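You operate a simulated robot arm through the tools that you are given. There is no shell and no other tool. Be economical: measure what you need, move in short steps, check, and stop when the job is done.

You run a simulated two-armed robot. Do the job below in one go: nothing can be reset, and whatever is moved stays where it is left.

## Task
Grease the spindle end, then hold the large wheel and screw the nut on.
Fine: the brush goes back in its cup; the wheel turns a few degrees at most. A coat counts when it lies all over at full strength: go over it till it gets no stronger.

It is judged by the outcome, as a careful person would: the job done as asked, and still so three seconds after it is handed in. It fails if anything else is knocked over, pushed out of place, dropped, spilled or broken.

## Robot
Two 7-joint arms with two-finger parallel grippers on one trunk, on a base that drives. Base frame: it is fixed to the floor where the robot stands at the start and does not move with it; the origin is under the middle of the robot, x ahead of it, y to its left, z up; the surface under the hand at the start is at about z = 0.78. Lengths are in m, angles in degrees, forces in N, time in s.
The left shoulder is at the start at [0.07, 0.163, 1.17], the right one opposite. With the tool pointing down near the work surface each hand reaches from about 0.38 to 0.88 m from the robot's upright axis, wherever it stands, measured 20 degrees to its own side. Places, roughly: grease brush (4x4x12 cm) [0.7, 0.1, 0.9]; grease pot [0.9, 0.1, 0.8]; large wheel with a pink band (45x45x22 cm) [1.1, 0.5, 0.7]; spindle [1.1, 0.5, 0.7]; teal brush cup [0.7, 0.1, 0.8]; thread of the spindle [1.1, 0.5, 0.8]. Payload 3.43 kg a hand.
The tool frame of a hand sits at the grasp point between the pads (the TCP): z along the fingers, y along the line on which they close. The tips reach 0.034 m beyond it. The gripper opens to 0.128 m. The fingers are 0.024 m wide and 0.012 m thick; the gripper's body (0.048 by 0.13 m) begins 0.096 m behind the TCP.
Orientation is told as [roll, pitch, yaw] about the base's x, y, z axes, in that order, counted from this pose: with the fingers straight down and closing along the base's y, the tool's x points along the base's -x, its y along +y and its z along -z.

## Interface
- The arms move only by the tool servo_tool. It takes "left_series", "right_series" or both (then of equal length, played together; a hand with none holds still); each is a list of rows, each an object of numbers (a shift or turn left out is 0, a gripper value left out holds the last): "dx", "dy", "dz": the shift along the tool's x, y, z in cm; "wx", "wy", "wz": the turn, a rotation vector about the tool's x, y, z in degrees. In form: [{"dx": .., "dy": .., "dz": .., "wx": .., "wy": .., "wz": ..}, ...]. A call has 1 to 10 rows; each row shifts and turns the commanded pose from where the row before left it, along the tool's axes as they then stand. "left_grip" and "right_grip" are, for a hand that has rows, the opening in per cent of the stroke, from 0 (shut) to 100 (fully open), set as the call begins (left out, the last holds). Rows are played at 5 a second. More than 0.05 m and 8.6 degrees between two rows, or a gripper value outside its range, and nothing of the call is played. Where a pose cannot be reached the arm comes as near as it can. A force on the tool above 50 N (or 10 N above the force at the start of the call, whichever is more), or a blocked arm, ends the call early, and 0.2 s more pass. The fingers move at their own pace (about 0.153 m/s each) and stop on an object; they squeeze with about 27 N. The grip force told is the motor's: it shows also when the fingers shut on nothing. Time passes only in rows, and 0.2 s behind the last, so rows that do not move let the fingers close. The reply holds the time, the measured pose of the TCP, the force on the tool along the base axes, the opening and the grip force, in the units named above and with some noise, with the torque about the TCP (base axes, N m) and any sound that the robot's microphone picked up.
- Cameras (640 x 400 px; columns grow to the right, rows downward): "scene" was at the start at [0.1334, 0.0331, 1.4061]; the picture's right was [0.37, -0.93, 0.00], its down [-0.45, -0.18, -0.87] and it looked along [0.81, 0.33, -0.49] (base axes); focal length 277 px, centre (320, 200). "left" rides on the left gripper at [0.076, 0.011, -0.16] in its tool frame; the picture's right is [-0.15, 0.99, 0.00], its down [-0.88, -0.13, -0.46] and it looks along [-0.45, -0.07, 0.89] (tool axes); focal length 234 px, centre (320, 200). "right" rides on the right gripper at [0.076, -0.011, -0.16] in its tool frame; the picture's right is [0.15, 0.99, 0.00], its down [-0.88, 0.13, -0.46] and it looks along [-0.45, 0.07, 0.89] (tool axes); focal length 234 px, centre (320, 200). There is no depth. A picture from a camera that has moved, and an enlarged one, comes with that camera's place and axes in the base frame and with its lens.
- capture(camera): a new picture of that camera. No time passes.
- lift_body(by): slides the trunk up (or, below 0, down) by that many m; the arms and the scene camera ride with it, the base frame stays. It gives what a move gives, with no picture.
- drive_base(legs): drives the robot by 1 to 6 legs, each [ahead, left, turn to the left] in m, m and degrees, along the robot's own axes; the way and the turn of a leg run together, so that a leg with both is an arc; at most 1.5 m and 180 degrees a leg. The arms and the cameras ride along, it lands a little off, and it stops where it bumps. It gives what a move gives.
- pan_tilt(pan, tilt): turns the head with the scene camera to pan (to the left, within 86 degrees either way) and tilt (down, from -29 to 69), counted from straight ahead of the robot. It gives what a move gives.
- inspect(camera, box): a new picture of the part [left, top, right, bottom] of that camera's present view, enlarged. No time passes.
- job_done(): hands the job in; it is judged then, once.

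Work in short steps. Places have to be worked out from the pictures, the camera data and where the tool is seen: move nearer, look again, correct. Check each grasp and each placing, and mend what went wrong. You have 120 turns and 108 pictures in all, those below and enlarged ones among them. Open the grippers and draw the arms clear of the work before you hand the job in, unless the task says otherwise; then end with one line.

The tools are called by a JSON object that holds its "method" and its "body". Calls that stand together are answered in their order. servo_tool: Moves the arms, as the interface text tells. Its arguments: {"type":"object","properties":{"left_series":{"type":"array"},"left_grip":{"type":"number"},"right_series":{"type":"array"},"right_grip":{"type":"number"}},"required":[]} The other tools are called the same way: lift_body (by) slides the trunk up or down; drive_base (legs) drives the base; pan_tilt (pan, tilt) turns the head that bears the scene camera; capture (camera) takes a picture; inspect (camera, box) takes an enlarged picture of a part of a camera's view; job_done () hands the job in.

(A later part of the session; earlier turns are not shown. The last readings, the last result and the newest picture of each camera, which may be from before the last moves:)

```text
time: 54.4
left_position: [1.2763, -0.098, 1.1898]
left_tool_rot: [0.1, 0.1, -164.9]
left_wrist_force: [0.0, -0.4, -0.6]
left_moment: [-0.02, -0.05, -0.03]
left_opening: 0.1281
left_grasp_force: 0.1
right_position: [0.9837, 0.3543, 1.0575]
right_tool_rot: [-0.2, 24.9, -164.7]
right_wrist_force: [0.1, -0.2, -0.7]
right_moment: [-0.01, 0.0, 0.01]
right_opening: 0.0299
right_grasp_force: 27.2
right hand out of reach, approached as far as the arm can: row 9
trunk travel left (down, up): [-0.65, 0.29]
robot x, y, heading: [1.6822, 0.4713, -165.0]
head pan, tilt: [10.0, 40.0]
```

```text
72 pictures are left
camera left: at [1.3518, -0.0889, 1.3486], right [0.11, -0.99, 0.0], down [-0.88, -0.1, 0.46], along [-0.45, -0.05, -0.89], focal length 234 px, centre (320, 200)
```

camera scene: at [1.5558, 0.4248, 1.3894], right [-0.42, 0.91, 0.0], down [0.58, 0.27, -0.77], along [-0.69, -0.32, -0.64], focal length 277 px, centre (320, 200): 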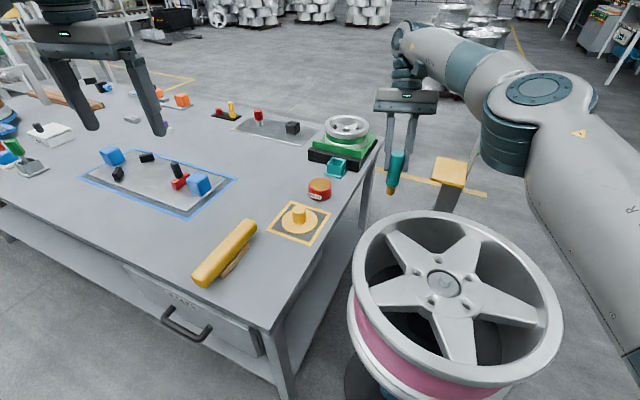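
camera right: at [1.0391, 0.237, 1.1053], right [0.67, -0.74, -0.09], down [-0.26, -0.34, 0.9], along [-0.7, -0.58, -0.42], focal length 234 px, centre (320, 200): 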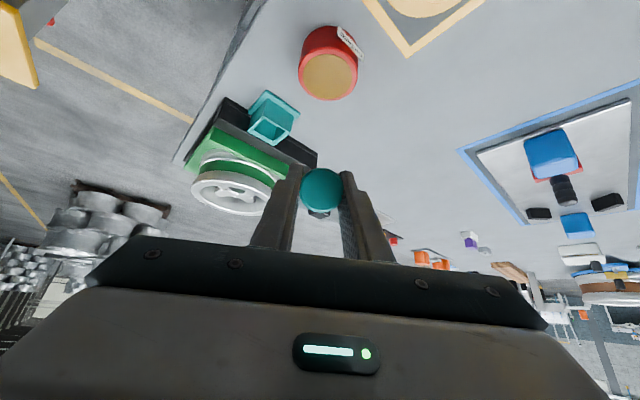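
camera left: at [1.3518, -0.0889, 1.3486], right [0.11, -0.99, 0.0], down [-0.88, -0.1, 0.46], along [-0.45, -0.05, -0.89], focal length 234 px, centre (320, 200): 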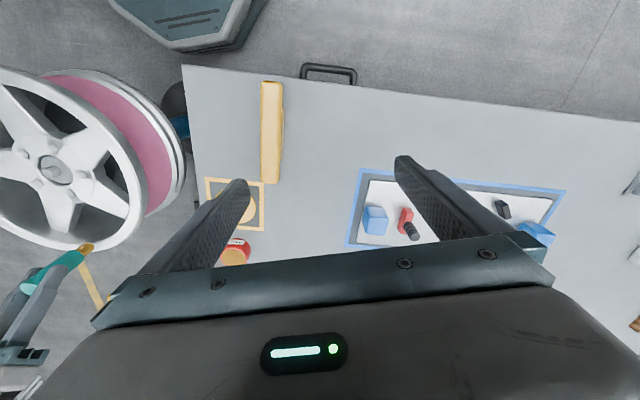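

The brush is upright again with grease-coloured bristles. I move it over the spindle, staying high.

{"method": "servo_tool", "body": {"right_series": [{"dx": 2.52, "dy": -3.03, "dz": 1.175}, {"dx": 2.52, "dy": -3.03, "dz": 1.175}, {"dx": 2.52, "dy": -3.03, "dz": 1.175}, {"dx": 2.52, "dy": -3.03, "dz": 1.175}, {"dx": 2.52, "dy": -3.03, "dz": 1.175}, {"dx": -1.27, "dz": 2.72}, {"dx": -1.27, "dz": 2.72}, {"dx": -0.85, "dz": 1.81}, {}]}}

{"method": "inspect", "body": {"camera": "scene", "box": [380, 200, 508, 280]}}

{"method": "inspect", "body": {"camera": "left", "box": [0, 120, 160, 220]}}

```text
time: 56.4
left_position: [1.277, -0.0991, 1.1873]
left_tool_rot: [-0.1, -0.1, -165.0]
left_wrist_force: [0.5, -0.1, 0.2]
left_moment: [0.02, 0.02, 0.02]
left_opening: 0.128
left_grasp_force: 0.1
right_position: [1.0802, 0.5363, 0.9763]
right_tool_rot: [-0.1, 24.9, -164.8]
right_wrist_force: [0.2, -0.3, -0.5]
right_moment: [-0.03, -0.02, 0.03]
right_opening: 0.0299
right_grasp_force: 26.7
trunk travel left (down, up): [-0.65, 0.29]
robot x, y, heading: [1.6829, 0.4717, -165.2]
head pan, tilt: [10.0, 40.0]
```

```text
5.00 times, centred on (444, 240) of scene
camera zoom: at [1.5565, 0.4234, 1.3894], right [-0.42, 0.91, 0.0], down [0.58, 0.27, -0.77], along [-0.69, -0.32, -0.64], focal length 1387 px, centre (-300, 0)
```

zoom: 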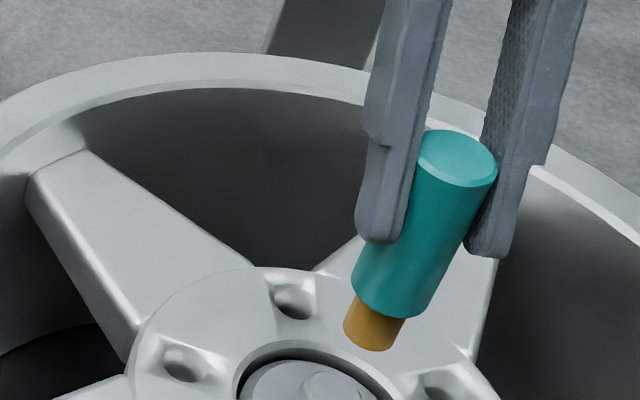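

```text
4.00 times, centred on (80, 170) of left
camera zoom: at [1.3526, -0.0904, 1.3481], right [0.11, -0.99, 0.0], down [-0.88, -0.1, 0.46], along [-0.45, -0.05, -0.89], focal length 937 px, centre (1280, 320)
```

zoom: 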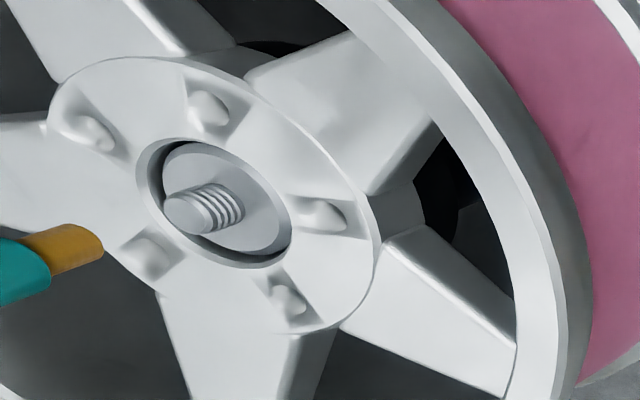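

Two views agree: the brush tip is at [1.083, 0.542, 0.865] and the spindle top centre at [1.081, 0.539, 0.818]. I lower gently onto the top face.

{"method": "servo_tool", "body": {"right_series": [{"dx": -1.72, "dy": 0.24, "dz": 3.06}, {"dx": -0.42, "dz": 0.91}, {"dx": -0.08, "dz": 0.18}, {}]}}

{"method": "inspect", "body": {"camera": "scene", "box": [396, 235, 492, 295]}}

{"method": "inspect", "body": {"camera": "left", "box": [20, 140, 100, 190]}}

```text
time: 57.4
left_position: [1.2779, -0.0984, 1.1871]
left_tool_rot: [0.0, 0.0, -165.0]
left_wrist_force: [-0.5, 0.7, 0.7]
left_moment: [-0.02, -0.05, -0.01]
left_opening: 0.1279
left_grasp_force: 0.0
right_position: [1.0774, 0.5326, 0.9301]
right_tool_rot: [0.1, 24.9, -164.8]
right_wrist_force: [0.4, -0.2, -0.9]
right_moment: [-0.01, 0.05, 0.0]
right_opening: 0.0298
right_grasp_force: 27.5
trunk travel left (down, up): [-0.65, 0.29]
robot x, y, heading: [1.6864, 0.4724, -165.0]
head pan, tilt: [10.0, 40.0]
```

```text
6.67 times, centred on (444, 265) of scene
camera zoom: at [1.5563, 0.4237, 1.3894], right [-0.42, 0.91, 0.0], down [0.58, 0.27, -0.77], along [-0.69, -0.32, -0.64], focal length 1849 px, centre (-507, -233)
```

zoom: 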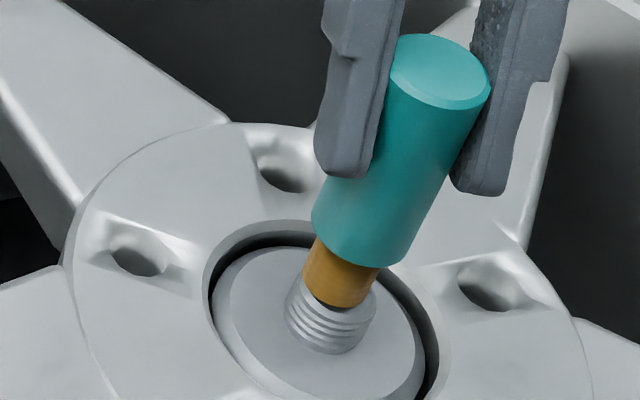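

```text
8.00 times, centred on (60, 165) of left
camera zoom: at [1.3525, -0.0901, 1.3482], right [0.11, -0.99, 0.0], down [-0.88, -0.1, 0.46], along [-0.45, -0.05, -0.89], focal length 1873 px, centre (2400, 480)
```

zoom: 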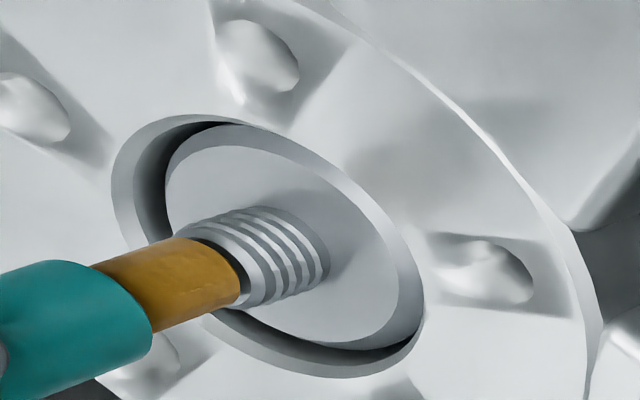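

It's well aligned and just at contact. I lower slightly and swirl over the top.

{"method": "servo_tool", "body": {"right_series": [{"dx": -0.13, "dz": 0.27}, {"dx": 0.45, "dz": 0.21}, {"dx": -0.45, "dz": -0.21, "dy": 0.5}, {"dx": -0.45, "dz": -0.21, "dy": -0.5}, {"dx": 0.45, "dz": 0.21, "dy": -0.5}, {"dx": 0, "dy": 0.5}, {}]}}

{"method": "inspect", "body": {"camera": "left", "box": [20, 140, 100, 190]}}

```text
time: 59.0
left_position: [1.2758, -0.0987, 1.188]
left_tool_rot: [0.0, 0.0, -165.0]
left_wrist_force: [0.1, 0.0, 0.1]
left_moment: [0.01, 0.0, 0.01]
left_opening: 0.128
left_grasp_force: 0.1
right_position: [1.0783, 0.5328, 0.928]
right_tool_rot: [0.1, 24.8, -164.8]
right_wrist_force: [-0.6, -0.8, -0.9]
right_moment: [-0.04, -0.03, 0.01]
right_opening: 0.0297
right_grasp_force: 27.1
trunk travel left (down, up): [-0.65, 0.29]
robot x, y, heading: [1.6817, 0.4769, -165.0]
head pan, tilt: [10.0, 40.0]
```

```text
8.00 times, centred on (60, 165) of left
camera zoom: at [1.3527, -0.0896, 1.3485], right [0.11, -0.99, 0.0], down [-0.88, -0.1, 0.46], along [-0.45, -0.05, -0.89], focal length 1873 px, centre (2400, 480)
```

zoom: 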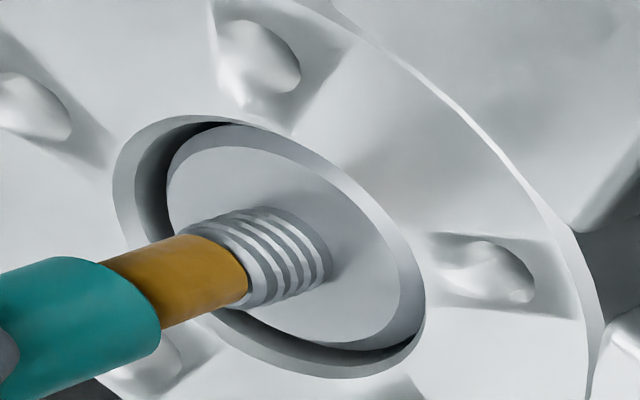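

There's no contact force yet. I lower in 2 mm steps until it touches.

{"method": "servo_tool", "body": {"right_series": [{"dx": -0.085, "dz": 0.18}, {"dx": -0.085, "dz": 0.18}, {}]}}

{"method": "inspect", "body": {"camera": "left", "box": [20, 140, 100, 190]}}

```text
time: 59.8
left_position: [1.279, -0.0998, 1.19]
left_tool_rot: [-0.1, 0.0, -165.0]
left_wrist_force: [0.7, 0.3, -0.3]
left_moment: [0.01, -0.02, -0.02]
left_opening: 0.1282
left_grasp_force: 0.1
right_position: [1.0795, 0.533, 0.9258]
right_tool_rot: [0.0, 24.7, -164.8]
right_wrist_force: [-2.7, 2.3, 22.7]
right_moment: [0.21, 0.44, -0.01]
right_opening: 0.0299
right_grasp_force: 27.1
trunk travel left (down, up): [-0.65, 0.29]
robot x, y, heading: [1.6823, 0.4719, -164.9]
head pan, tilt: [10.0, 40.0]
```

```text
8.00 times, centred on (60, 165) of left
camera zoom: at [1.3547, -0.0901, 1.3491], right [0.11, -0.99, 0.0], down [-0.88, -0.1, 0.46], along [-0.45, -0.05, -0.89], focal length 1873 px, centre (2400, 480)
```

zoom: 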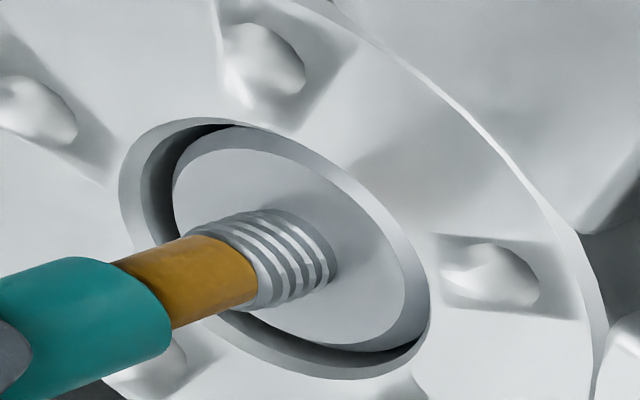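

It's a stiff contact: the top is touched with the TCP at about 0.927. I ease off 1.5 mm, swirl lightly, lift and look at the coat.

{"method": "servo_tool", "body": {"right_series": [{"dx": 0.064, "dz": -0.136}, {"dx": 0.45, "dz": 0.21}, {"dx": -0.45, "dz": -0.21, "dy": 0.5}, {"dx": -0.45, "dz": -0.21, "dy": -0.5}, {"dx": 0.45, "dz": 0.21, "dy": -0.5}, {"dy": 0.5}, {}]}}

{"method": "servo_tool", "body": {"right_series": [{"dx": 1.27, "dz": -2.72}, {"dx": 0, "dy": -3.0}, {}]}}

{"method": "inspect", "body": {"camera": "left", "box": [20, 140, 100, 190]}}

{"method": "inspect", "body": {"camera": "scene", "box": [396, 235, 492, 295]}}

```text
time: 61.4
left_position: [1.2775, -0.099, 1.1881]
left_tool_rot: [-0.1, 0.0, -165.1]
left_wrist_force: [-0.1, 0.1, 0.5]
left_moment: [0.0, 0.0, 0.01]
left_opening: 0.128
left_grasp_force: 0.1
right_position: [1.077, 0.532, 0.9237]
right_tool_rot: [0.0, 24.9, -164.9]
right_wrist_force: [-5.0, 1.6, 5.1]
right_moment: [0.18, 0.37, 0.02]
right_opening: 0.03
right_grasp_force: 27.4
trunk travel left (down, up): [-0.65, 0.29]
robot x, y, heading: [1.6847, 0.4724, -165.2]
head pan, tilt: [10.0, 40.0]
```

```text
time: 62.2
left_position: [1.277, -0.0989, 1.1878]
left_tool_rot: [-0.1, 0.0, -165.0]
left_wrist_force: [0.1, -0.9, -1.1]
left_moment: [0.0, 0.02, -0.01]
left_opening: 0.1281
left_grasp_force: 0.2
right_position: [1.0696, 0.5621, 0.9555]
right_tool_rot: [0.0, 24.9, -164.9]
right_wrist_force: [-1.2, 0.7, -0.9]
right_moment: [0.03, -0.01, 0.02]
right_opening: 0.0297
right_grasp_force: 27.1
trunk travel left (down, up): [-0.65, 0.29]
robot x, y, heading: [1.6839, 0.4734, -164.9]
head pan, tilt: [10.0, 40.0]
```

```text
8.00 times, centred on (60, 165) of left
camera zoom: at [1.3526, -0.091, 1.3477], right [0.11, -0.99, 0.0], down [-0.88, -0.1, 0.46], along [-0.45, -0.05, -0.89], focal length 1873 px, centre (2400, 480)
```

zoom: 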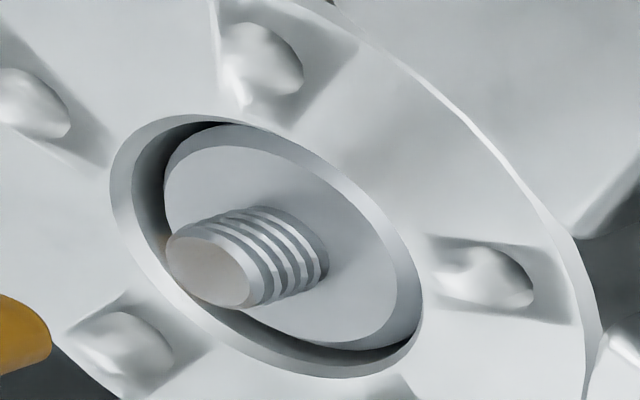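

```text
6.67 times, centred on (444, 265) of scene
camera zoom: at [1.5565, 0.4227, 1.3894], right [-0.42, 0.91, 0.0], down [0.58, 0.27, -0.77], along [-0.69, -0.32, -0.64], focal length 1849 px, centre (-507, -233)
```

zoom: 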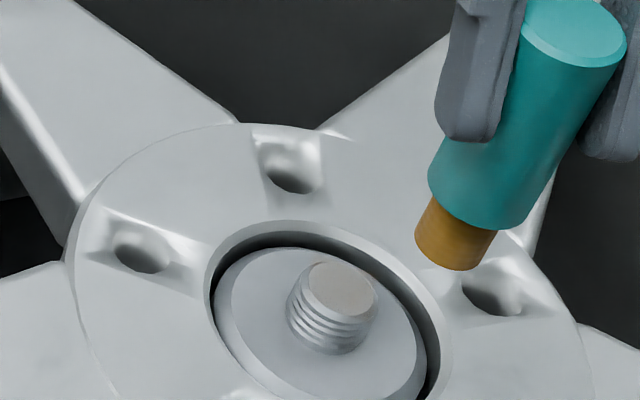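

The top face has a faint coat so far. I go back and make more light passes.

{"method": "servo_tool", "body": {"right_series": [{"dy": 3}, {"dx": -1.27, "dz": 2.72}, {"dx": 0.45, "dz": 0.21}, {"dx": -0.45, "dz": -0.21, "dy": 0.5}, {"dx": -0.45, "dz": -0.21, "dy": -0.5}, {"dx": 0.45, "dz": 0.21, "dy": -0.5}, {"dx": 0.45, "dz": 0.21, "dy": 0.5}, {"dx": -0.45, "dz": -0.21, "dy": 0.5}, {"dx": -0.45, "dz": -0.21, "dy": -0.5}, {"dx": 0.45, "dz": 0.21, "dy": -0.5}]}}

{"method": "servo_tool", "body": {"right_series": [{"dx": 0.45, "dz": 0.21, "dy": 0.5}, {"dx": -0.45, "dz": -0.21, "dy": 0.5}, {"dx": -0.45, "dz": -0.21, "dy": -0.5}, {"dx": 0.45, "dz": 0.21, "dy": -0.5}, {"dx": 0.45, "dz": 0.21, "dy": 0.5}, {"dx": -0.45, "dz": -0.21, "dy": 0.5}, {"dx": -0.45, "dz": -0.21, "dy": -0.5}, {"dx": 0.45, "dz": 0.21, "dy": -0.5}, {"dx": 0, "dz": 0, "dy": 0.5}]}}

{"method": "servo_tool", "body": {"right_series": [{"dx": 1.27, "dz": -2.72}, {"dx": 0, "dy": -3.0}, {}]}}

{"method": "inspect", "body": {"camera": "left", "box": [20, 140, 100, 190]}}

```text
time: 64.4
left_position: [1.2774, -0.0998, 1.1891]
left_tool_rot: [0.0, 0.0, -165.1]
left_wrist_force: [-0.4, 0.9, 0.2]
left_moment: [0.04, -0.03, 0.02]
left_opening: 0.1282
left_grasp_force: 0.0
right_position: [1.0777, 0.5387, 0.9254]
right_tool_rot: [0.2, 24.9, -164.7]
right_wrist_force: [0.3, 1.3, -0.9]
right_moment: [0.04, 0.02, 0.02]
right_opening: 0.0296
right_grasp_force: 26.7
trunk travel left (down, up): [-0.65, 0.29]
robot x, y, heading: [1.6846, 0.4725, -165.1]
head pan, tilt: [10.0, 40.0]
```

```text
time: 66.4
left_position: [1.2774, -0.0989, 1.1887]
left_tool_rot: [-0.1, 0.0, -165.0]
left_wrist_force: [0.2, -0.3, 0.7]
left_moment: [-0.01, 0.01, -0.01]
left_opening: 0.1282
left_grasp_force: 0.0
right_position: [1.0778, 0.5319, 0.9242]
right_tool_rot: [-0.1, 24.9, -164.8]
right_wrist_force: [0.4, 1.6, 0.8]
right_moment: [0.14, -0.08, -0.04]
right_opening: 0.0297
right_grasp_force: 27.1
trunk travel left (down, up): [-0.65, 0.29]
robot x, y, heading: [1.683, 0.4771, -164.8]
head pan, tilt: [10.0, 40.0]
```

```text
time: 67.2
left_position: [1.2769, -0.0998, 1.1877]
left_tool_rot: [-0.1, 0.0, -165.0]
left_wrist_force: [-0.1, -0.2, -1.1]
left_moment: [0.02, -0.02, -0.02]
left_opening: 0.128
left_grasp_force: 0.0
right_position: [1.0701, 0.5626, 0.955]
right_tool_rot: [0.1, 24.8, -164.8]
right_wrist_force: [0.0, -0.6, -0.2]
right_moment: [0.01, -0.02, 0.03]
right_opening: 0.0299
right_grasp_force: 27.0
trunk travel left (down, up): [-0.65, 0.29]
robot x, y, heading: [1.6822, 0.4749, -165.0]
head pan, tilt: [10.0, 40.0]
```

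```text
8.00 times, centred on (60, 165) of left
camera zoom: at [1.3526, -0.091, 1.3478], right [0.11, -0.99, 0.0], down [-0.88, -0.1, 0.46], along [-0.45, -0.05, -0.89], focal length 1873 px, centre (2400, 480)
```

zoom: 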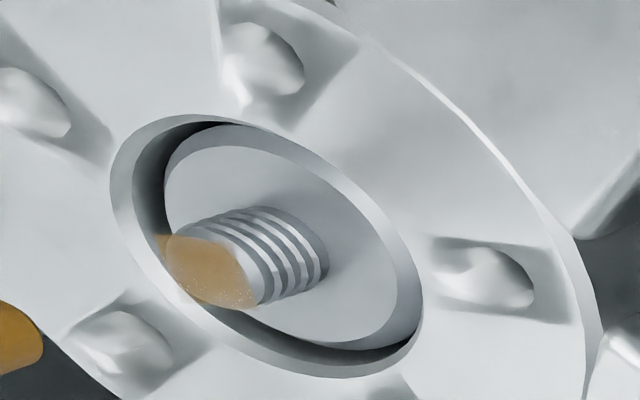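

The coat is getting stronger, with a weaker edge at the lower right. I'll check it from the scene camera too.

{"method": "inspect", "body": {"camera": "scene", "box": [424, 255, 472, 285]}}

{"method": "inspect", "body": {"camera": "left", "box": [32, 160, 64, 180]}}

```text
13.33 times, centred on (448, 270) of scene
camera zoom: at [1.5565, 0.4228, 1.3894], right [-0.42, 0.91, 0.0], down [0.58, 0.27, -0.77], along [-0.69, -0.32, -0.64], focal length 3698 px, centre (-1387, -733)
```

zoom: 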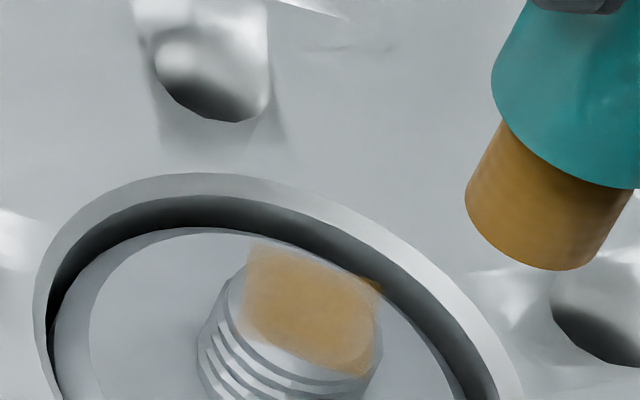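

```text
16.00 times, centred on (48, 170) of left
camera zoom: at [1.3526, -0.091, 1.3478], right [0.11, -0.99, 0.0], down [-0.88, -0.1, 0.46], along [-0.45, -0.05, -0.89], focal length 3747 px, centre (4672, 680)
```

zoom: 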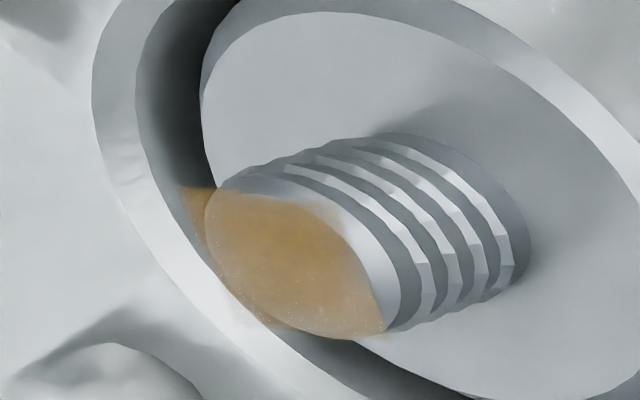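

The coat patch is about 2.4 cm square over the end face. It is still weaker along the +x and -y edges, so I do a raster of passes reaching out to those edges.

{"method": "servo_tool", "body": {"right_series": [{"dy": 3.2}, {"dx": -1.27, "dz": 2.72}, {"dx": 0.725, "dz": 0.338, "dy": -0.8}, {"dy": 0.7}, {"dy": 0.7}, {"dx": -0.453, "dz": -0.211}, {"dy": -0.7}, {"dy": -0.7}, {"dx": -0.544, "dz": -0.254}, {"dy": 0.7}]}}

{"method": "servo_tool", "body": {"right_series": [{"dy": 0.7}, {"dx": -0.453, "dz": -0.211}, {"dy": -0.7}, {"dy": -0.7}, {"dx": 0.725, "dz": 0.338, "dy": 0.6}, {"dx": 0.8, "dz": 0.38}, {"dy": 0.7}, {"dy": -0.7}, {"dy": -0.6}, {"dx": -0.8, "dz": -0.38, "dy": 0.6}]}}

{"method": "servo_tool", "body": {"right_series": [{"dx": 1.27, "dz": -2.72}, {"dx": 0, "dy": -3.0}, {}]}}

{"method": "inspect", "body": {"camera": "scene", "box": [424, 255, 472, 285]}}

{"method": "inspect", "body": {"camera": "left", "box": [32, 160, 64, 180]}}

```text
time: 69.4
left_position: [1.2782, -0.0994, 1.189]
left_tool_rot: [-0.1, 0.0, -165.0]
left_wrist_force: [0.2, -0.9, 0.2]
left_moment: [-0.03, 0.01, -0.02]
left_opening: 0.1282
left_grasp_force: 0.0
right_position: [1.0751, 0.5308, 0.9258]
right_tool_rot: [0.0, 24.9, -164.8]
right_wrist_force: [0.2, 0.0, -0.7]
right_moment: [0.01, -0.02, -0.04]
right_opening: 0.03
right_grasp_force: 27.0
trunk travel left (down, up): [-0.65, 0.29]
robot x, y, heading: [1.6804, 0.472, -165.2]
head pan, tilt: [10.0, 40.0]
```

```text
time: 71.6
left_position: [1.2776, -0.1002, 1.1875]
left_tool_rot: [-0.1, 0.0, -165.0]
left_wrist_force: [0.3, 0.5, -0.2]
left_moment: [0.02, 0.0, 0.04]
left_opening: 0.1279
left_grasp_force: 0.0
right_position: [1.078, 0.5307, 0.9248]
right_tool_rot: [-0.1, 25.0, -164.8]
right_wrist_force: [0.4, 0.2, -0.7]
right_moment: [0.03, -0.04, 0.02]
right_opening: 0.0302
right_grasp_force: 26.8
trunk travel left (down, up): [-0.65, 0.29]
robot x, y, heading: [1.6833, 0.4769, -165.0]
head pan, tilt: [10.0, 40.0]
```

```text
time: 72.4
left_position: [1.2765, -0.1004, 1.1879]
left_tool_rot: [-0.1, 0.0, -165.0]
left_wrist_force: [0.3, -0.2, -0.1]
left_moment: [0.02, 0.01, -0.01]
left_opening: 0.128
left_grasp_force: 0.0
right_position: [1.0693, 0.5607, 0.9545]
right_tool_rot: [0.0, 25.0, -164.7]
right_wrist_force: [0.2, -0.1, -0.5]
right_moment: [-0.01, 0.04, 0.0]
right_opening: 0.0295
right_grasp_force: 27.7
trunk travel left (down, up): [-0.65, 0.29]
robot x, y, heading: [1.6833, 0.4713, -165.0]
head pan, tilt: [10.0, 40.0]
```

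```text
13.33 times, centred on (448, 270) of scene
camera zoom: at [1.5565, 0.4229, 1.3894], right [-0.42, 0.91, 0.0], down [0.58, 0.27, -0.77], along [-0.69, -0.32, -0.64], focal length 3698 px, centre (-1387, -733)
```

zoom: 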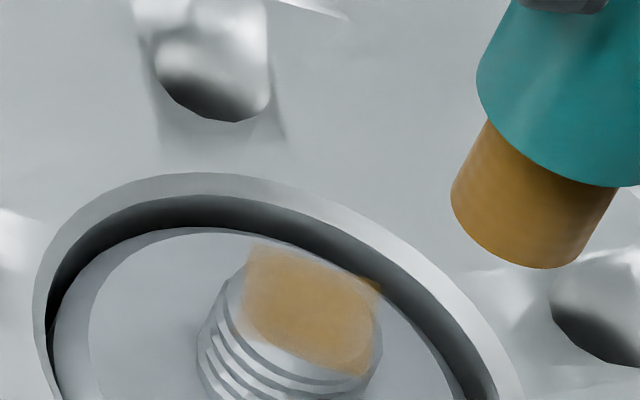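

```text
16.00 times, centred on (48, 170) of left
camera zoom: at [1.3527, -0.0908, 1.3479], right [0.11, -0.99, 0.0], down [-0.88, -0.1, 0.46], along [-0.45, -0.05, -0.89], focal length 3747 px, centre (4672, 680)
```

zoom: 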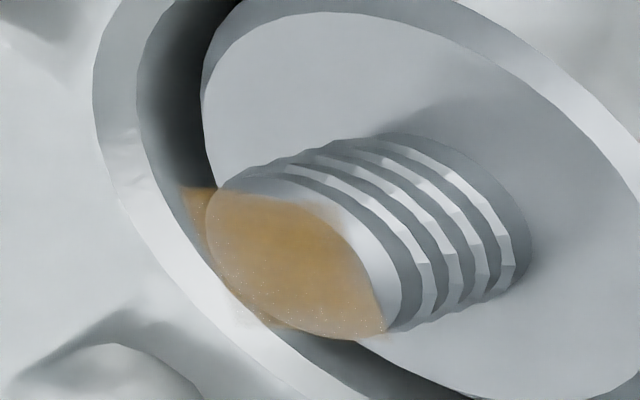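

The coat now covers the whole face. I do another full raster with slightly more pressure and see whether it gets any stronger.

{"method": "servo_tool", "body": {"right_series": [{"dy": 3.1}, {"dx": -1.31, "dz": 2.81}, {"dx": 0.725, "dz": 0.338, "dy": -0.8}, {"dy": 0.7}, {"dy": 0.7}, {"dx": -0.453, "dz": -0.211}, {"dy": -0.7}, {"dy": -0.7}, {"dx": -0.544, "dz": -0.254}, {"dy": 0.7}]}}

{"method": "servo_tool", "body": {"right_series": [{"dy": 0.7}, {"dx": -0.453, "dz": -0.211}, {"dy": -0.7}, {"dy": -0.7}, {"dx": 0.725, "dz": 0.338, "dy": 0.6}, {"dx": 0.8, "dz": 0.38}, {"dy": 0.7}, {"dy": -0.7}, {"dy": -0.6}, {"dx": -0.8, "dz": -0.38, "dy": 0.7}]}}

{"method": "servo_tool", "body": {"right_series": [{"dx": -0.5, "dz": -0.23}, {"dx": 0.5, "dz": 0.23, "dy": 0.6}, {"dx": 0.5, "dz": 0.23, "dy": -0.6}, {"dx": -0.5, "dz": -0.23, "dy": -0.6}, {"dy": 0.6}, {"dx": 1.31, "dz": -2.81}, {"dx": 0, "dy": -3.0}, {}]}}

{"method": "inspect", "body": {"camera": "scene", "box": [424, 255, 472, 285]}}

{"method": "inspect", "body": {"camera": "left", "box": [32, 160, 64, 180]}}

```text
time: 74.6
left_position: [1.2754, -0.0983, 1.1905]
left_tool_rot: [0.0, -0.1, -165.1]
left_wrist_force: [0.2, 0.0, 0.3]
left_moment: [-0.03, 0.01, -0.03]
left_opening: 0.128
left_grasp_force: 0.0
right_position: [1.0742, 0.5345, 0.9243]
right_tool_rot: [0.0, 24.8, -165.1]
right_wrist_force: [-0.4, 6.9, 8.2]
right_moment: [0.68, 0.11, 0.03]
right_opening: 0.0298
right_grasp_force: 26.9
trunk travel left (down, up): [-0.65, 0.29]
robot x, y, heading: [1.6834, 0.475, -165.1]
head pan, tilt: [10.0, 40.0]
```

```text
time: 76.8
left_position: [1.2778, -0.0969, 1.1887]
left_tool_rot: [-0.1, 0.0, -165.2]
left_wrist_force: [-0.9, -0.4, -0.7]
left_moment: [0.03, -0.02, -0.02]
left_opening: 0.1277
left_grasp_force: 0.0
right_position: [1.0784, 0.5345, 0.9231]
right_tool_rot: [-0.1, 24.9, -164.9]
right_wrist_force: [4.3, 5.0, 6.9]
right_moment: [0.53, -0.51, 0.05]
right_opening: 0.0295
right_grasp_force: 27.2
trunk travel left (down, up): [-0.65, 0.29]
robot x, y, heading: [1.6834, 0.4714, -165.2]
head pan, tilt: [10.0, 40.0]
```

```text
time: 78.6
left_position: [1.2763, -0.1002, 1.1877]
left_tool_rot: [-0.1, 0.1, -165.0]
left_wrist_force: [-1.2, 0.3, -0.1]
left_moment: [-0.01, 0.02, -0.01]
left_opening: 0.1281
left_grasp_force: 0.1
right_position: [1.0708, 0.5608, 0.9548]
right_tool_rot: [0.0, 24.9, -164.8]
right_wrist_force: [-0.4, -0.2, -0.5]
right_moment: [0.01, 0.01, 0.03]
right_opening: 0.0297
right_grasp_force: 26.8
trunk travel left (down, up): [-0.65, 0.29]
robot x, y, heading: [1.6859, 0.4746, -165.0]
head pan, tilt: [10.0, 40.0]
```

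```text
13.33 times, centred on (448, 270) of scene
camera zoom: at [1.5563, 0.4226, 1.3893], right [-0.42, 0.91, 0.0], down [0.58, 0.27, -0.77], along [-0.69, -0.32, -0.64], focal length 3698 px, centre (-1387, -733)
```

zoom: 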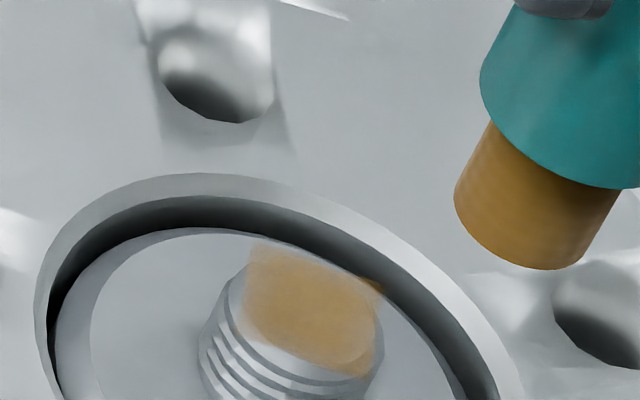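

```text
16.00 times, centred on (48, 170) of left
camera zoom: at [1.3525, -0.0912, 1.3476], right [0.11, -0.99, 0.0], down [-0.88, -0.1, 0.46], along [-0.45, -0.05, -0.89], focal length 3747 px, centre (4672, 680)
```

zoom: 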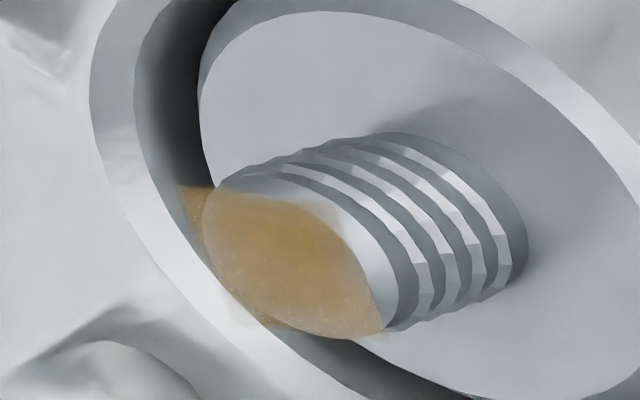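

The middle no longer gets stronger, only the rim looks paler. I make one pass around the rim and compare again.

{"method": "servo_tool", "body": {"right_series": [{"dy": 3.0}, {"dx": -1.31, "dz": 2.81}, {"dx": 1.0, "dz": 0.465}, {"dx": -0.29, "dz": -0.135, "dy": 0.78}, {"dx": -0.707, "dz": -0.33, "dy": 0.32}, {"dx": -0.707, "dz": -0.33, "dy": -0.32}, {"dx": -0.29, "dz": -0.135, "dy": -0.78}, {"dx": 0.29, "dz": 0.135, "dy": -0.78}, {"dx": 0.707, "dz": 0.33, "dy": -0.32}, {"dx": 0.707, "dz": 0.33, "dy": 0.32}]}}

{"method": "servo_tool", "body": {"right_series": [{"dx": 0.29, "dz": 0.135, "dy": 0.78}, {"dx": -0.29, "dz": -0.135, "dy": 0.78}, {"dx": -0.707, "dz": -0.33, "dy": 0.32}, {"dx": -0.707, "dz": -0.33, "dy": -0.32}, {"dx": -0.29, "dz": -0.135, "dy": -0.78}, {"dx": 0.29, "dz": 0.135, "dy": -0.78}, {"dx": 0.707, "dz": 0.33, "dy": -0.32}, {"dx": 0.707, "dz": 0.33, "dy": 0.32}, {"dx": -0.707, "dz": -0.33, "dy": 0.78}]}}

{"method": "servo_tool", "body": {"right_series": [{"dx": 1.31, "dz": -2.81}, {"dx": 1.31, "dz": -2.81}, {"dx": 0, "dy": -4.5}, {}]}}

{"method": "inspect", "body": {"camera": "scene", "box": [424, 255, 472, 285]}}

{"method": "inspect", "body": {"camera": "left", "box": [32, 160, 64, 180]}}

```text
time: 80.8
left_position: [1.2771, -0.0992, 1.1882]
left_tool_rot: [0.0, 0.0, -165.1]
left_wrist_force: [0.1, -0.3, -1.2]
left_moment: [0.01, -0.02, 0.02]
left_opening: 0.1279
left_grasp_force: 0.1
right_position: [1.0833, 0.5425, 0.924]
right_tool_rot: [0.0, 24.7, -164.9]
right_wrist_force: [-2.5, -0.6, 3.3]
right_moment: [0.01, 0.21, -0.03]
right_opening: 0.0298
right_grasp_force: 26.9
trunk travel left (down, up): [-0.65, 0.29]
robot x, y, heading: [1.6851, 0.4714, -165.2]
head pan, tilt: [10.0, 40.0]
```

```text
time: 82.8
left_position: [1.2777, -0.0994, 1.1885]
left_tool_rot: [-0.1, -0.1, -165.2]
left_wrist_force: [-0.3, -1.0, 0.2]
left_moment: [-0.01, 0.0, 0.02]
left_opening: 0.1279
left_grasp_force: 0.1
right_position: [1.079, 0.533, 0.924]
right_tool_rot: [0.1, 24.9, -164.8]
right_wrist_force: [2.4, 5.8, 6.7]
right_moment: [0.52, -0.39, 0.06]
right_opening: 0.0297
right_grasp_force: 27.1
trunk travel left (down, up): [-0.65, 0.29]
robot x, y, heading: [1.684, 0.473, -165.2]
head pan, tilt: [10.0, 40.0]
```

```text
time: 83.8
left_position: [1.2763, -0.1006, 1.1885]
left_tool_rot: [-0.1, -0.1, -165.0]
left_wrist_force: [-0.6, -0.7, -0.8]
left_moment: [0.03, -0.01, -0.03]
left_opening: 0.1279
left_grasp_force: 0.1
right_position: [1.0652, 0.5748, 0.9859]
right_tool_rot: [0.0, 24.9, -164.8]
right_wrist_force: [-0.3, -0.3, -1.7]
right_moment: [0.0, -0.02, 0.02]
right_opening: 0.0294
right_grasp_force: 27.2
trunk travel left (down, up): [-0.65, 0.29]
robot x, y, heading: [1.6853, 0.4747, -164.8]
head pan, tilt: [10.0, 40.0]
```

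```text
13.33 times, centred on (448, 270) of scene
camera zoom: at [1.5566, 0.4222, 1.3894], right [-0.42, 0.91, 0.0], down [0.58, 0.27, -0.77], along [-0.69, -0.32, -0.64], focal length 3698 px, centre (-1387, -733)
```

zoom: 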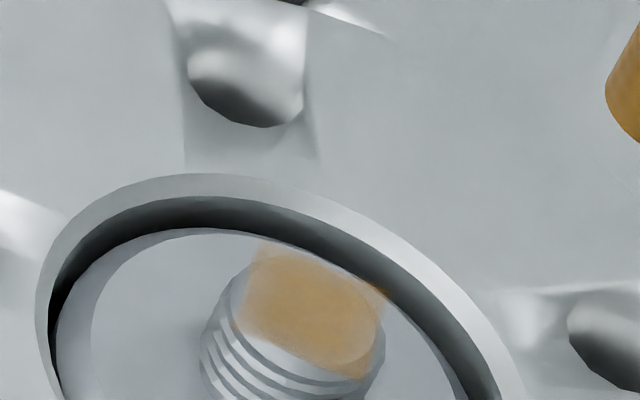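

```text
16.00 times, centred on (48, 170) of left
camera zoom: at [1.3529, -0.0917, 1.3476], right [0.11, -0.99, 0.0], down [-0.88, -0.1, 0.46], along [-0.45, -0.05, -0.89], focal length 3747 px, centre (4672, 680)
```

zoom: 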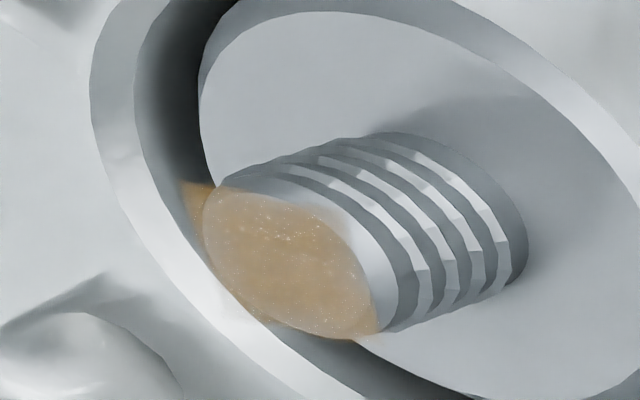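

The coat is now even, but comparing pictures the wheel has crept about 5° clockwise from brush drag. I'll do the last rim passes counter-clockwise with the same light pressure, which evens the -y edge and should drag the wheel back.

{"method": "servo_tool", "body": {"right_series": [{"dy": 4.7}, {"dx": -1.31, "dz": 2.81}, {"dx": -0.13, "dz": 3.3}, {"dx": -0.29, "dz": -0.135, "dy": -0.78}, {"dx": -0.707, "dz": -0.33, "dy": -0.32}, {"dx": -0.707, "dz": -0.33, "dy": 0.32}, {"dx": -0.29, "dz": -0.135, "dy": 0.78}, {"dx": 0.29, "dz": 0.135, "dy": 0.78}, {"dx": 0.707, "dz": 0.33, "dy": 0.32}, {"dx": 0.707, "dz": 0.33, "dy": -0.32}]}}

{"method": "servo_tool", "body": {"right_series": [{"dx": 0.29, "dz": 0.135, "dy": -0.78}, {"dx": -0.29, "dz": -0.135, "dy": -0.78}, {"dx": -0.707, "dz": -0.33, "dy": -0.32}, {"dx": -0.707, "dz": -0.33, "dy": 0.32}, {"dx": -0.29, "dz": -0.135, "dy": 0.78}, {"dx": 0.29, "dz": 0.135, "dy": 0.78}, {"dx": 0.707, "dz": 0.33, "dy": 0.32}, {"dx": 0.707, "dz": 0.33, "dy": -0.32}, {"dx": 1.31, "dz": -2.81}]}}

{"method": "servo_tool", "body": {"right_series": [{"dx": 0.5, "dz": -2.81}, {"dx": 0, "dy": -4.2}, {}]}}

{"method": "inspect", "body": {"camera": "scene", "box": [424, 255, 472, 285]}}

{"method": "inspect", "body": {"camera": "scene", "box": [404, 250, 484, 300]}}

```text
time: 86.0
left_position: [1.2767, -0.0992, 1.1883]
left_tool_rot: [0.0, 0.0, -165.0]
left_wrist_force: [0.7, -1.1, 0.8]
left_moment: [-0.03, -0.02, 0.0]
left_opening: 0.1279
left_grasp_force: 0.0
right_position: [1.0895, 0.5257, 0.9241]
right_tool_rot: [0.1, 24.8, -164.8]
right_wrist_force: [0.0, -0.7, 0.1]
right_moment: [0.0, 0.02, 0.02]
right_opening: 0.0297
right_grasp_force: 26.9
trunk travel left (down, up): [-0.65, 0.29]
robot x, y, heading: [1.6828, 0.4747, -165.1]
head pan, tilt: [10.0, 40.0]
```

```text
time: 88.0
left_position: [1.2789, -0.0993, 1.1874]
left_tool_rot: [-0.1, -0.1, -165.0]
left_wrist_force: [0.1, 0.0, 0.0]
left_moment: [0.0, 0.01, -0.06]
left_opening: 0.1275
left_grasp_force: 0.1
right_position: [1.0907, 0.5256, 0.955]
right_tool_rot: [0.0, 24.8, -164.8]
right_wrist_force: [0.8, -1.1, 0.2]
right_moment: [0.03, 0.02, 0.01]
right_opening: 0.0295
right_grasp_force: 26.9
trunk travel left (down, up): [-0.65, 0.29]
robot x, y, heading: [1.6834, 0.4732, -164.9]
head pan, tilt: [10.0, 40.0]
```

```text
time: 88.8
left_position: [1.2779, -0.1002, 1.1887]
left_tool_rot: [-0.1, 0.0, -165.0]
left_wrist_force: [0.2, 0.4, -0.3]
left_moment: [0.05, 0.02, 0.0]
left_opening: 0.1278
left_grasp_force: 0.0
right_position: [1.0721, 0.5628, 0.9815]
right_tool_rot: [0.1, 24.9, -164.9]
right_wrist_force: [-0.1, -0.7, -0.7]
right_moment: [0.03, 0.0, 0.0]
right_opening: 0.0297
right_grasp_force: 27.2
trunk travel left (down, up): [-0.65, 0.29]
robot x, y, heading: [1.6826, 0.4758, -165.2]
head pan, tilt: [10.0, 40.0]
```

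```text
13.33 times, centred on (448, 270) of scene
camera zoom: at [1.5563, 0.4225, 1.3893], right [-0.42, 0.91, 0.0], down [0.58, 0.27, -0.77], along [-0.69, -0.32, -0.64], focal length 3698 px, centre (-1387, -733)
```

zoom: 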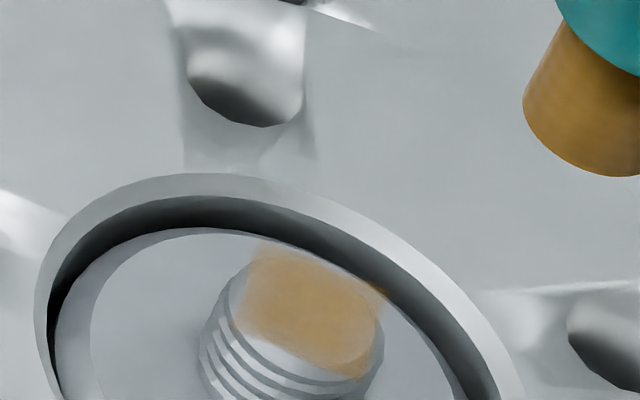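

```text
8.00 times, centred on (444, 275) of scene
camera zoom: at [1.5563, 0.4225, 1.3893], right [-0.42, 0.91, 0.0], down [0.58, 0.27, -0.77], along [-0.69, -0.32, -0.64], focal length 2219 px, centre (-672, -400)
```

zoom: 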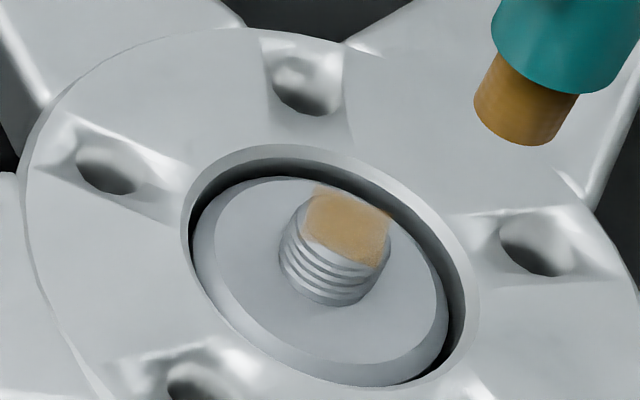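

The extra passes left the coat unchanged, so it is at full strength. The wheel still sits about 6° clockwise, which I'll correct when I hold it. Now I raise the brush and drive back to return it to its cup.

{"method": "servo_tool", "body": {"right_series": [{"dx": 2.0, "dz": -4.4}, {"dx": 2.0, "dz": -4.4}, {"dx": 2.0, "dz": -4.4}, {"dx": 1.6, "dz": -3.5}, {"dx": 3, "dz": 1.4}, {"dx": 3, "dz": 1.4}, {}]}}

{"method": "drive_base", "body": {"legs": [[-0.24, 0, 0], [0, -0.77, 0], [0, 0, 165]]}}

```text
time: 90.4
left_position: [1.2777, -0.1005, 1.1869]
left_tool_rot: [-0.1, 0.0, -165.0]
left_wrist_force: [-0.5, -0.7, 0.2]
left_moment: [-0.01, 0.01, 0.02]
left_opening: 0.1281
left_grasp_force: 0.0
right_position: [1.1367, 0.5821, 1.1656]
right_tool_rot: [0.0, 24.9, -164.8]
right_wrist_force: [-0.7, -0.1, -1.0]
right_moment: [0.01, -0.01, -0.02]
right_opening: 0.0296
right_grasp_force: 27.2
trunk travel left (down, up): [-0.65, 0.29]
robot x, y, heading: [1.6837, 0.4745, -164.9]
head pan, tilt: [10.0, 40.0]
```

```text
time: 102.7
left_position: [2.2483, 1.7349, 1.1877]
left_tool_rot: [0.1, -0.1, 0.4]
left_wrist_force: [-0.4, -0.3, 0.9]
left_moment: [-0.02, 0.0, 0.03]
left_opening: 0.128
left_grasp_force: 0.2
right_position: [2.2149, 1.0403, 1.1659]
right_tool_rot: [0.0, 24.9, 0.6]
right_wrist_force: [-0.3, -0.3, -0.9]
right_moment: [-0.02, 0.0, -0.04]
right_opening: 0.0298
right_grasp_force: 27.5
trunk travel left (down, up): [-0.65, 0.29]
robot x, y, heading: [1.7103, 1.2824, 0.1]
head pan, tilt: [10.0, 40.0]
```

I'm back on the lane at heading 0. Now I return to the start place and turn left 50°, so the right shoulder is nearer the cup.

{"method": "drive_base", "body": {"legs": [[-1.5, 0, 0], [-0.21, 0, 0], [0, -1.285, 0], [0, 0, 50]]}}

{"method": "pan_tilt", "body": {"pan": -40, "tilt": 38}}

{"method": "capture", "body": {"camera": "scene"}}

```text
time: 119.8
left_position: [0.0053, 0.6787, 1.1883]
left_tool_rot: [0.0, -0.1, 50.7]
left_wrist_force: [-0.7, -0.5, 0.4]
left_moment: [0.0, -0.01, 0.03]
left_opening: 0.1282
left_grasp_force: 0.0
right_position: [0.518, 0.2085, 1.1657]
right_tool_rot: [0.0, 24.9, 51.0]
right_wrist_force: [0.5, 0.0, 0.4]
right_moment: [0.02, 0.02, 0.0]
right_opening: 0.0296
right_grasp_force: 26.7
trunk travel left (down, up): [-0.65, 0.29]
robot x, y, heading: [0.0126, -0.0224, 50.5]
head pan, tilt: [10.0, 40.0]
```

```text
time: 121.0
left_position: [0.0053, 0.6788, 1.1885]
left_tool_rot: [0.0, 0.0, 50.7]
left_wrist_force: [0.1, 0.0, -0.2]
left_moment: [0.04, 0.0, 0.01]
left_opening: 0.128
left_grasp_force: 0.2
right_position: [0.5184, 0.2087, 1.1674]
right_tool_rot: [0.0, 24.8, 50.8]
right_wrist_force: [-0.7, 0.3, -0.5]
right_moment: [0.02, 0.0, 0.0]
right_opening: 0.0298
right_grasp_force: 27.4
trunk travel left (down, up): [-0.65, 0.29]
robot x, y, heading: [0.0115, -0.0218, 50.5]
head pan, tilt: [-40.0, 38.0]
```

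```text
52 pictures are left
camera scene: at [0.1258, 0.0298, 1.3924], right [0.19, -0.98, 0.0], down [-0.61, -0.11, -0.79], along [0.77, 0.15, -0.62], focal length 277 px, centre (320, 200)
```

scene: 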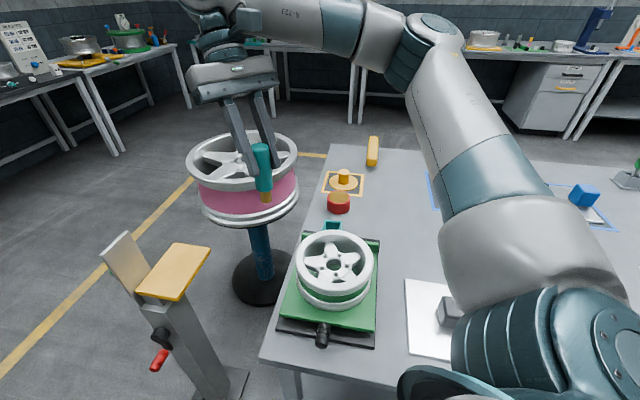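

I'm back at the start place. I turn the tool yaw to about 10° while the hand is high, so the fingers will open clear of the small wheel.

{"method": "servo_tool", "body": {"right_series": [{"wy": -8.3}, {"wy": -8.3}, {"wy": -8.3}, {"wz": 8.2}, {"wz": 8.2}, {"wz": 8.2}, {"wz": 8.2}, {"wz": 8.2}, {}]}}

{"method": "servo_tool", "body": {"right_series": [{"wy": 8.3}, {"wy": 8.3}, {"wy": 8.3}, {"dx": -3.3, "dz": -1.55, "dy": -2.7}, {"dx": -3.3, "dz": -1.55, "dy": -2.7}, {"dx": -3.3, "dz": -1.55, "dy": -2.7}, {"dx": -3.3, "dz": -1.55, "dy": -2.7}, {"dx": -3.3, "dz": -1.55, "dy": -2.6}, {}]}}

```text
time: 123.0
left_position: [0.0052, 0.6771, 1.1872]
left_tool_rot: [0.0, 0.0, 50.7]
left_wrist_force: [0.0, -0.4, -0.6]
left_moment: [0.01, -0.01, -0.01]
left_opening: 0.128
left_grasp_force: 0.1
right_position: [0.5184, 0.2087, 1.166]
right_tool_rot: [0.1, -0.1, 9.8]
right_wrist_force: [0.6, -0.5, -0.6]
right_moment: [0.03, 0.05, 0.02]
right_opening: 0.0299
right_grasp_force: 27.5
trunk travel left (down, up): [-0.65, 0.29]
robot x, y, heading: [0.0132, -0.0239, 50.7]
head pan, tilt: [-40.0, 38.0]
```

```text
time: 125.0
left_position: [0.0051, 0.6779, 1.1885]
left_tool_rot: [-0.1, 0.0, 50.8]
left_wrist_force: [-0.6, 1.3, 0.0]
left_moment: [0.0, -0.01, 0.03]
left_opening: 0.128
left_grasp_force: 0.0
right_position: [0.7224, 0.1083, 1.1661]
right_tool_rot: [0.1, 24.9, 9.9]
right_wrist_force: [0.2, 0.1, -0.7]
right_moment: [0.05, -0.02, -0.04]
right_opening: 0.0297
right_grasp_force: 27.4
trunk travel left (down, up): [-0.65, 0.29]
robot x, y, heading: [0.0083, -0.0259, 50.7]
head pan, tilt: [-40.0, 38.0]
```

Reach is fine. I lower to just above the cup and look.

{"method": "servo_tool", "body": {"right_series": [{"dx": -1.69, "dz": 3.62}, {"dx": -1.69, "dz": 3.62}, {"dx": -1.69, "dz": 3.62}, {"dx": -1.69, "dz": 3.62}, {"dx": -1.06, "dz": 2.26}, {}]}}

{"method": "inspect", "body": {"camera": "scene", "box": [270, 160, 398, 240]}}

{"method": "capture", "body": {"camera": "right"}}

```text
time: 126.4
left_position: [0.0042, 0.6794, 1.1886]
left_tool_rot: [-0.1, 0.0, 50.7]
left_wrist_force: [0.1, 0.2, 0.9]
left_moment: [0.03, 0.03, 0.01]
left_opening: 0.1279
left_grasp_force: 0.1
right_position: [0.7213, 0.1074, 0.9819]
right_tool_rot: [0.0, 24.8, 9.9]
right_wrist_force: [-0.1, -0.2, 0.0]
right_moment: [0.03, 0.02, -0.05]
right_opening: 0.0297
right_grasp_force: 26.4
trunk travel left (down, up): [-0.65, 0.29]
robot x, y, heading: [0.0118, -0.028, 50.2]
head pan, tilt: [-40.0, 38.0]
```

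```text
5.00 times, centred on (334, 200) of scene
camera zoom: at [0.1258, 0.0296, 1.3924], right [0.18, -0.98, 0.0], down [-0.61, -0.11, -0.79], along [0.77, 0.15, -0.62], focal length 1387 px, centre (250, 200)
```

zoom: 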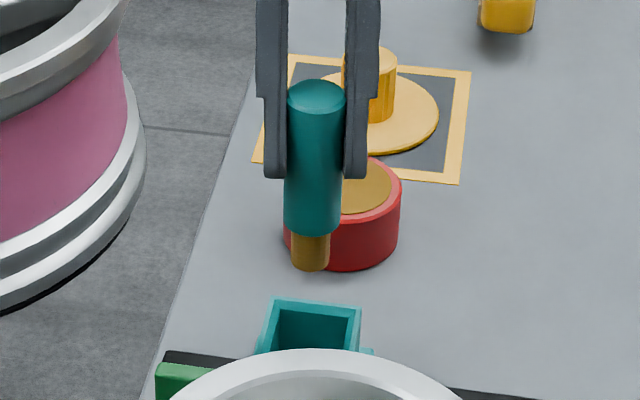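

```text
50 pictures are left
camera right: at [0.7226, 0.0959, 1.1608], right [-0.3, 0.95, 0.06], down [0.95, 0.3, 0.04], along [0.02, 0.07, -1.0], focal length 234 px, centre (320, 200)
```

right: 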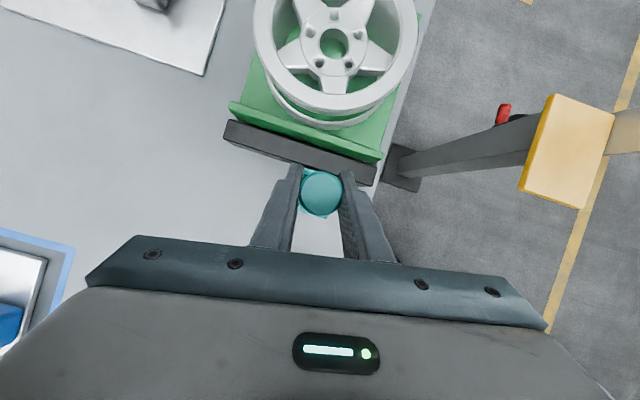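

The tip is above the cup opening (about [0.717, 0.107]) within the slack. I lower it in gradually, watching the force.

{"method": "servo_tool", "body": {"right_series": [{"dx": -1.27, "dz": 2.72}, {"dx": -1.06, "dz": 2.27}, {"dx": -0.85, "dz": 1.81}, {}]}}

{"method": "inspect", "body": {"camera": "scene", "box": [270, 160, 398, 240]}}

```text
time: 127.4
left_position: [0.0054, 0.6777, 1.1885]
left_tool_rot: [0.0, -0.1, 50.8]
left_wrist_force: [0.2, -1.5, 0.4]
left_moment: [0.01, 0.03, 0.02]
left_opening: 0.1282
left_grasp_force: 0.1
right_position: [0.7219, 0.1089, 0.9069]
right_tool_rot: [0.1, 24.9, 9.9]
right_wrist_force: [-0.5, 0.2, -0.5]
right_moment: [-0.03, -0.01, -0.02]
right_opening: 0.0296
right_grasp_force: 26.9
trunk travel left (down, up): [-0.65, 0.29]
robot x, y, heading: [0.0112, -0.0227, 50.4]
head pan, tilt: [-40.0, 38.0]
```

```text
5.00 times, centred on (334, 200) of scene
camera zoom: at [0.1258, 0.0295, 1.3924], right [0.18, -0.98, 0.0], down [-0.61, -0.11, -0.79], along [0.77, 0.15, -0.62], focal length 1387 px, centre (250, 200)
```

zoom: 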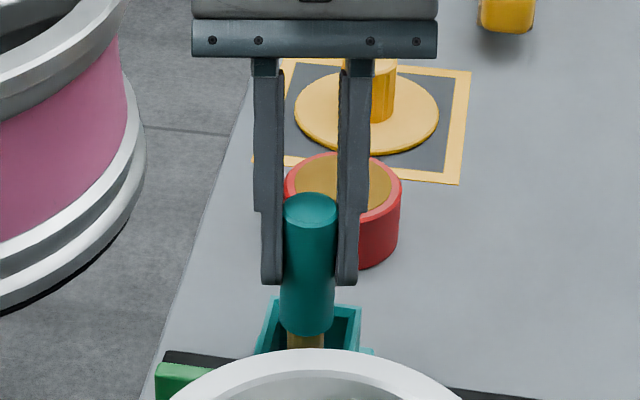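

The brush sits about 4 mm to the +y side in the cup, so I shift it slightly and keep lowering.

{"method": "servo_tool", "body": {"right_series": [{"dy": -0.4}, {"dx": -0.42, "dz": 0.91}, {"dx": -0.42, "dz": 0.91}, {}]}}

{"method": "inspect", "body": {"camera": "scene", "box": [270, 160, 398, 240]}}

```text
time: 128.4
left_position: [0.004, 0.6773, 1.1888]
left_tool_rot: [-0.1, 0.0, 50.7]
left_wrist_force: [-0.3, -0.1, 0.7]
left_moment: [0.0, 0.01, 0.0]
left_opening: 0.128
left_grasp_force: 0.1
right_position: [0.7233, 0.1045, 0.889]
right_tool_rot: [0.2, 24.8, 9.9]
right_wrist_force: [3.7, -0.4, 15.8]
right_moment: [-0.1, -0.34, -0.01]
right_opening: 0.0298
right_grasp_force: 26.6
trunk travel left (down, up): [-0.65, 0.29]
robot x, y, heading: [0.0162, -0.0229, 50.9]
head pan, tilt: [-40.0, 38.0]
```

```text
5.00 times, centred on (334, 200) of scene
camera zoom: at [0.1247, 0.0293, 1.3928], right [0.18, -0.98, 0.0], down [-0.6, -0.11, -0.79], along [0.78, 0.15, -0.61], focal length 1387 px, centre (250, 200)
```

zoom: 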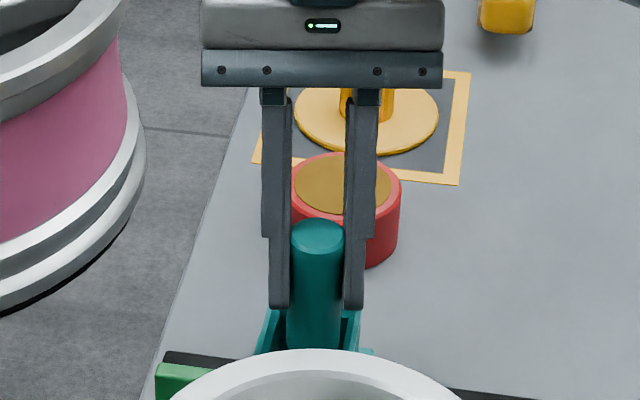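

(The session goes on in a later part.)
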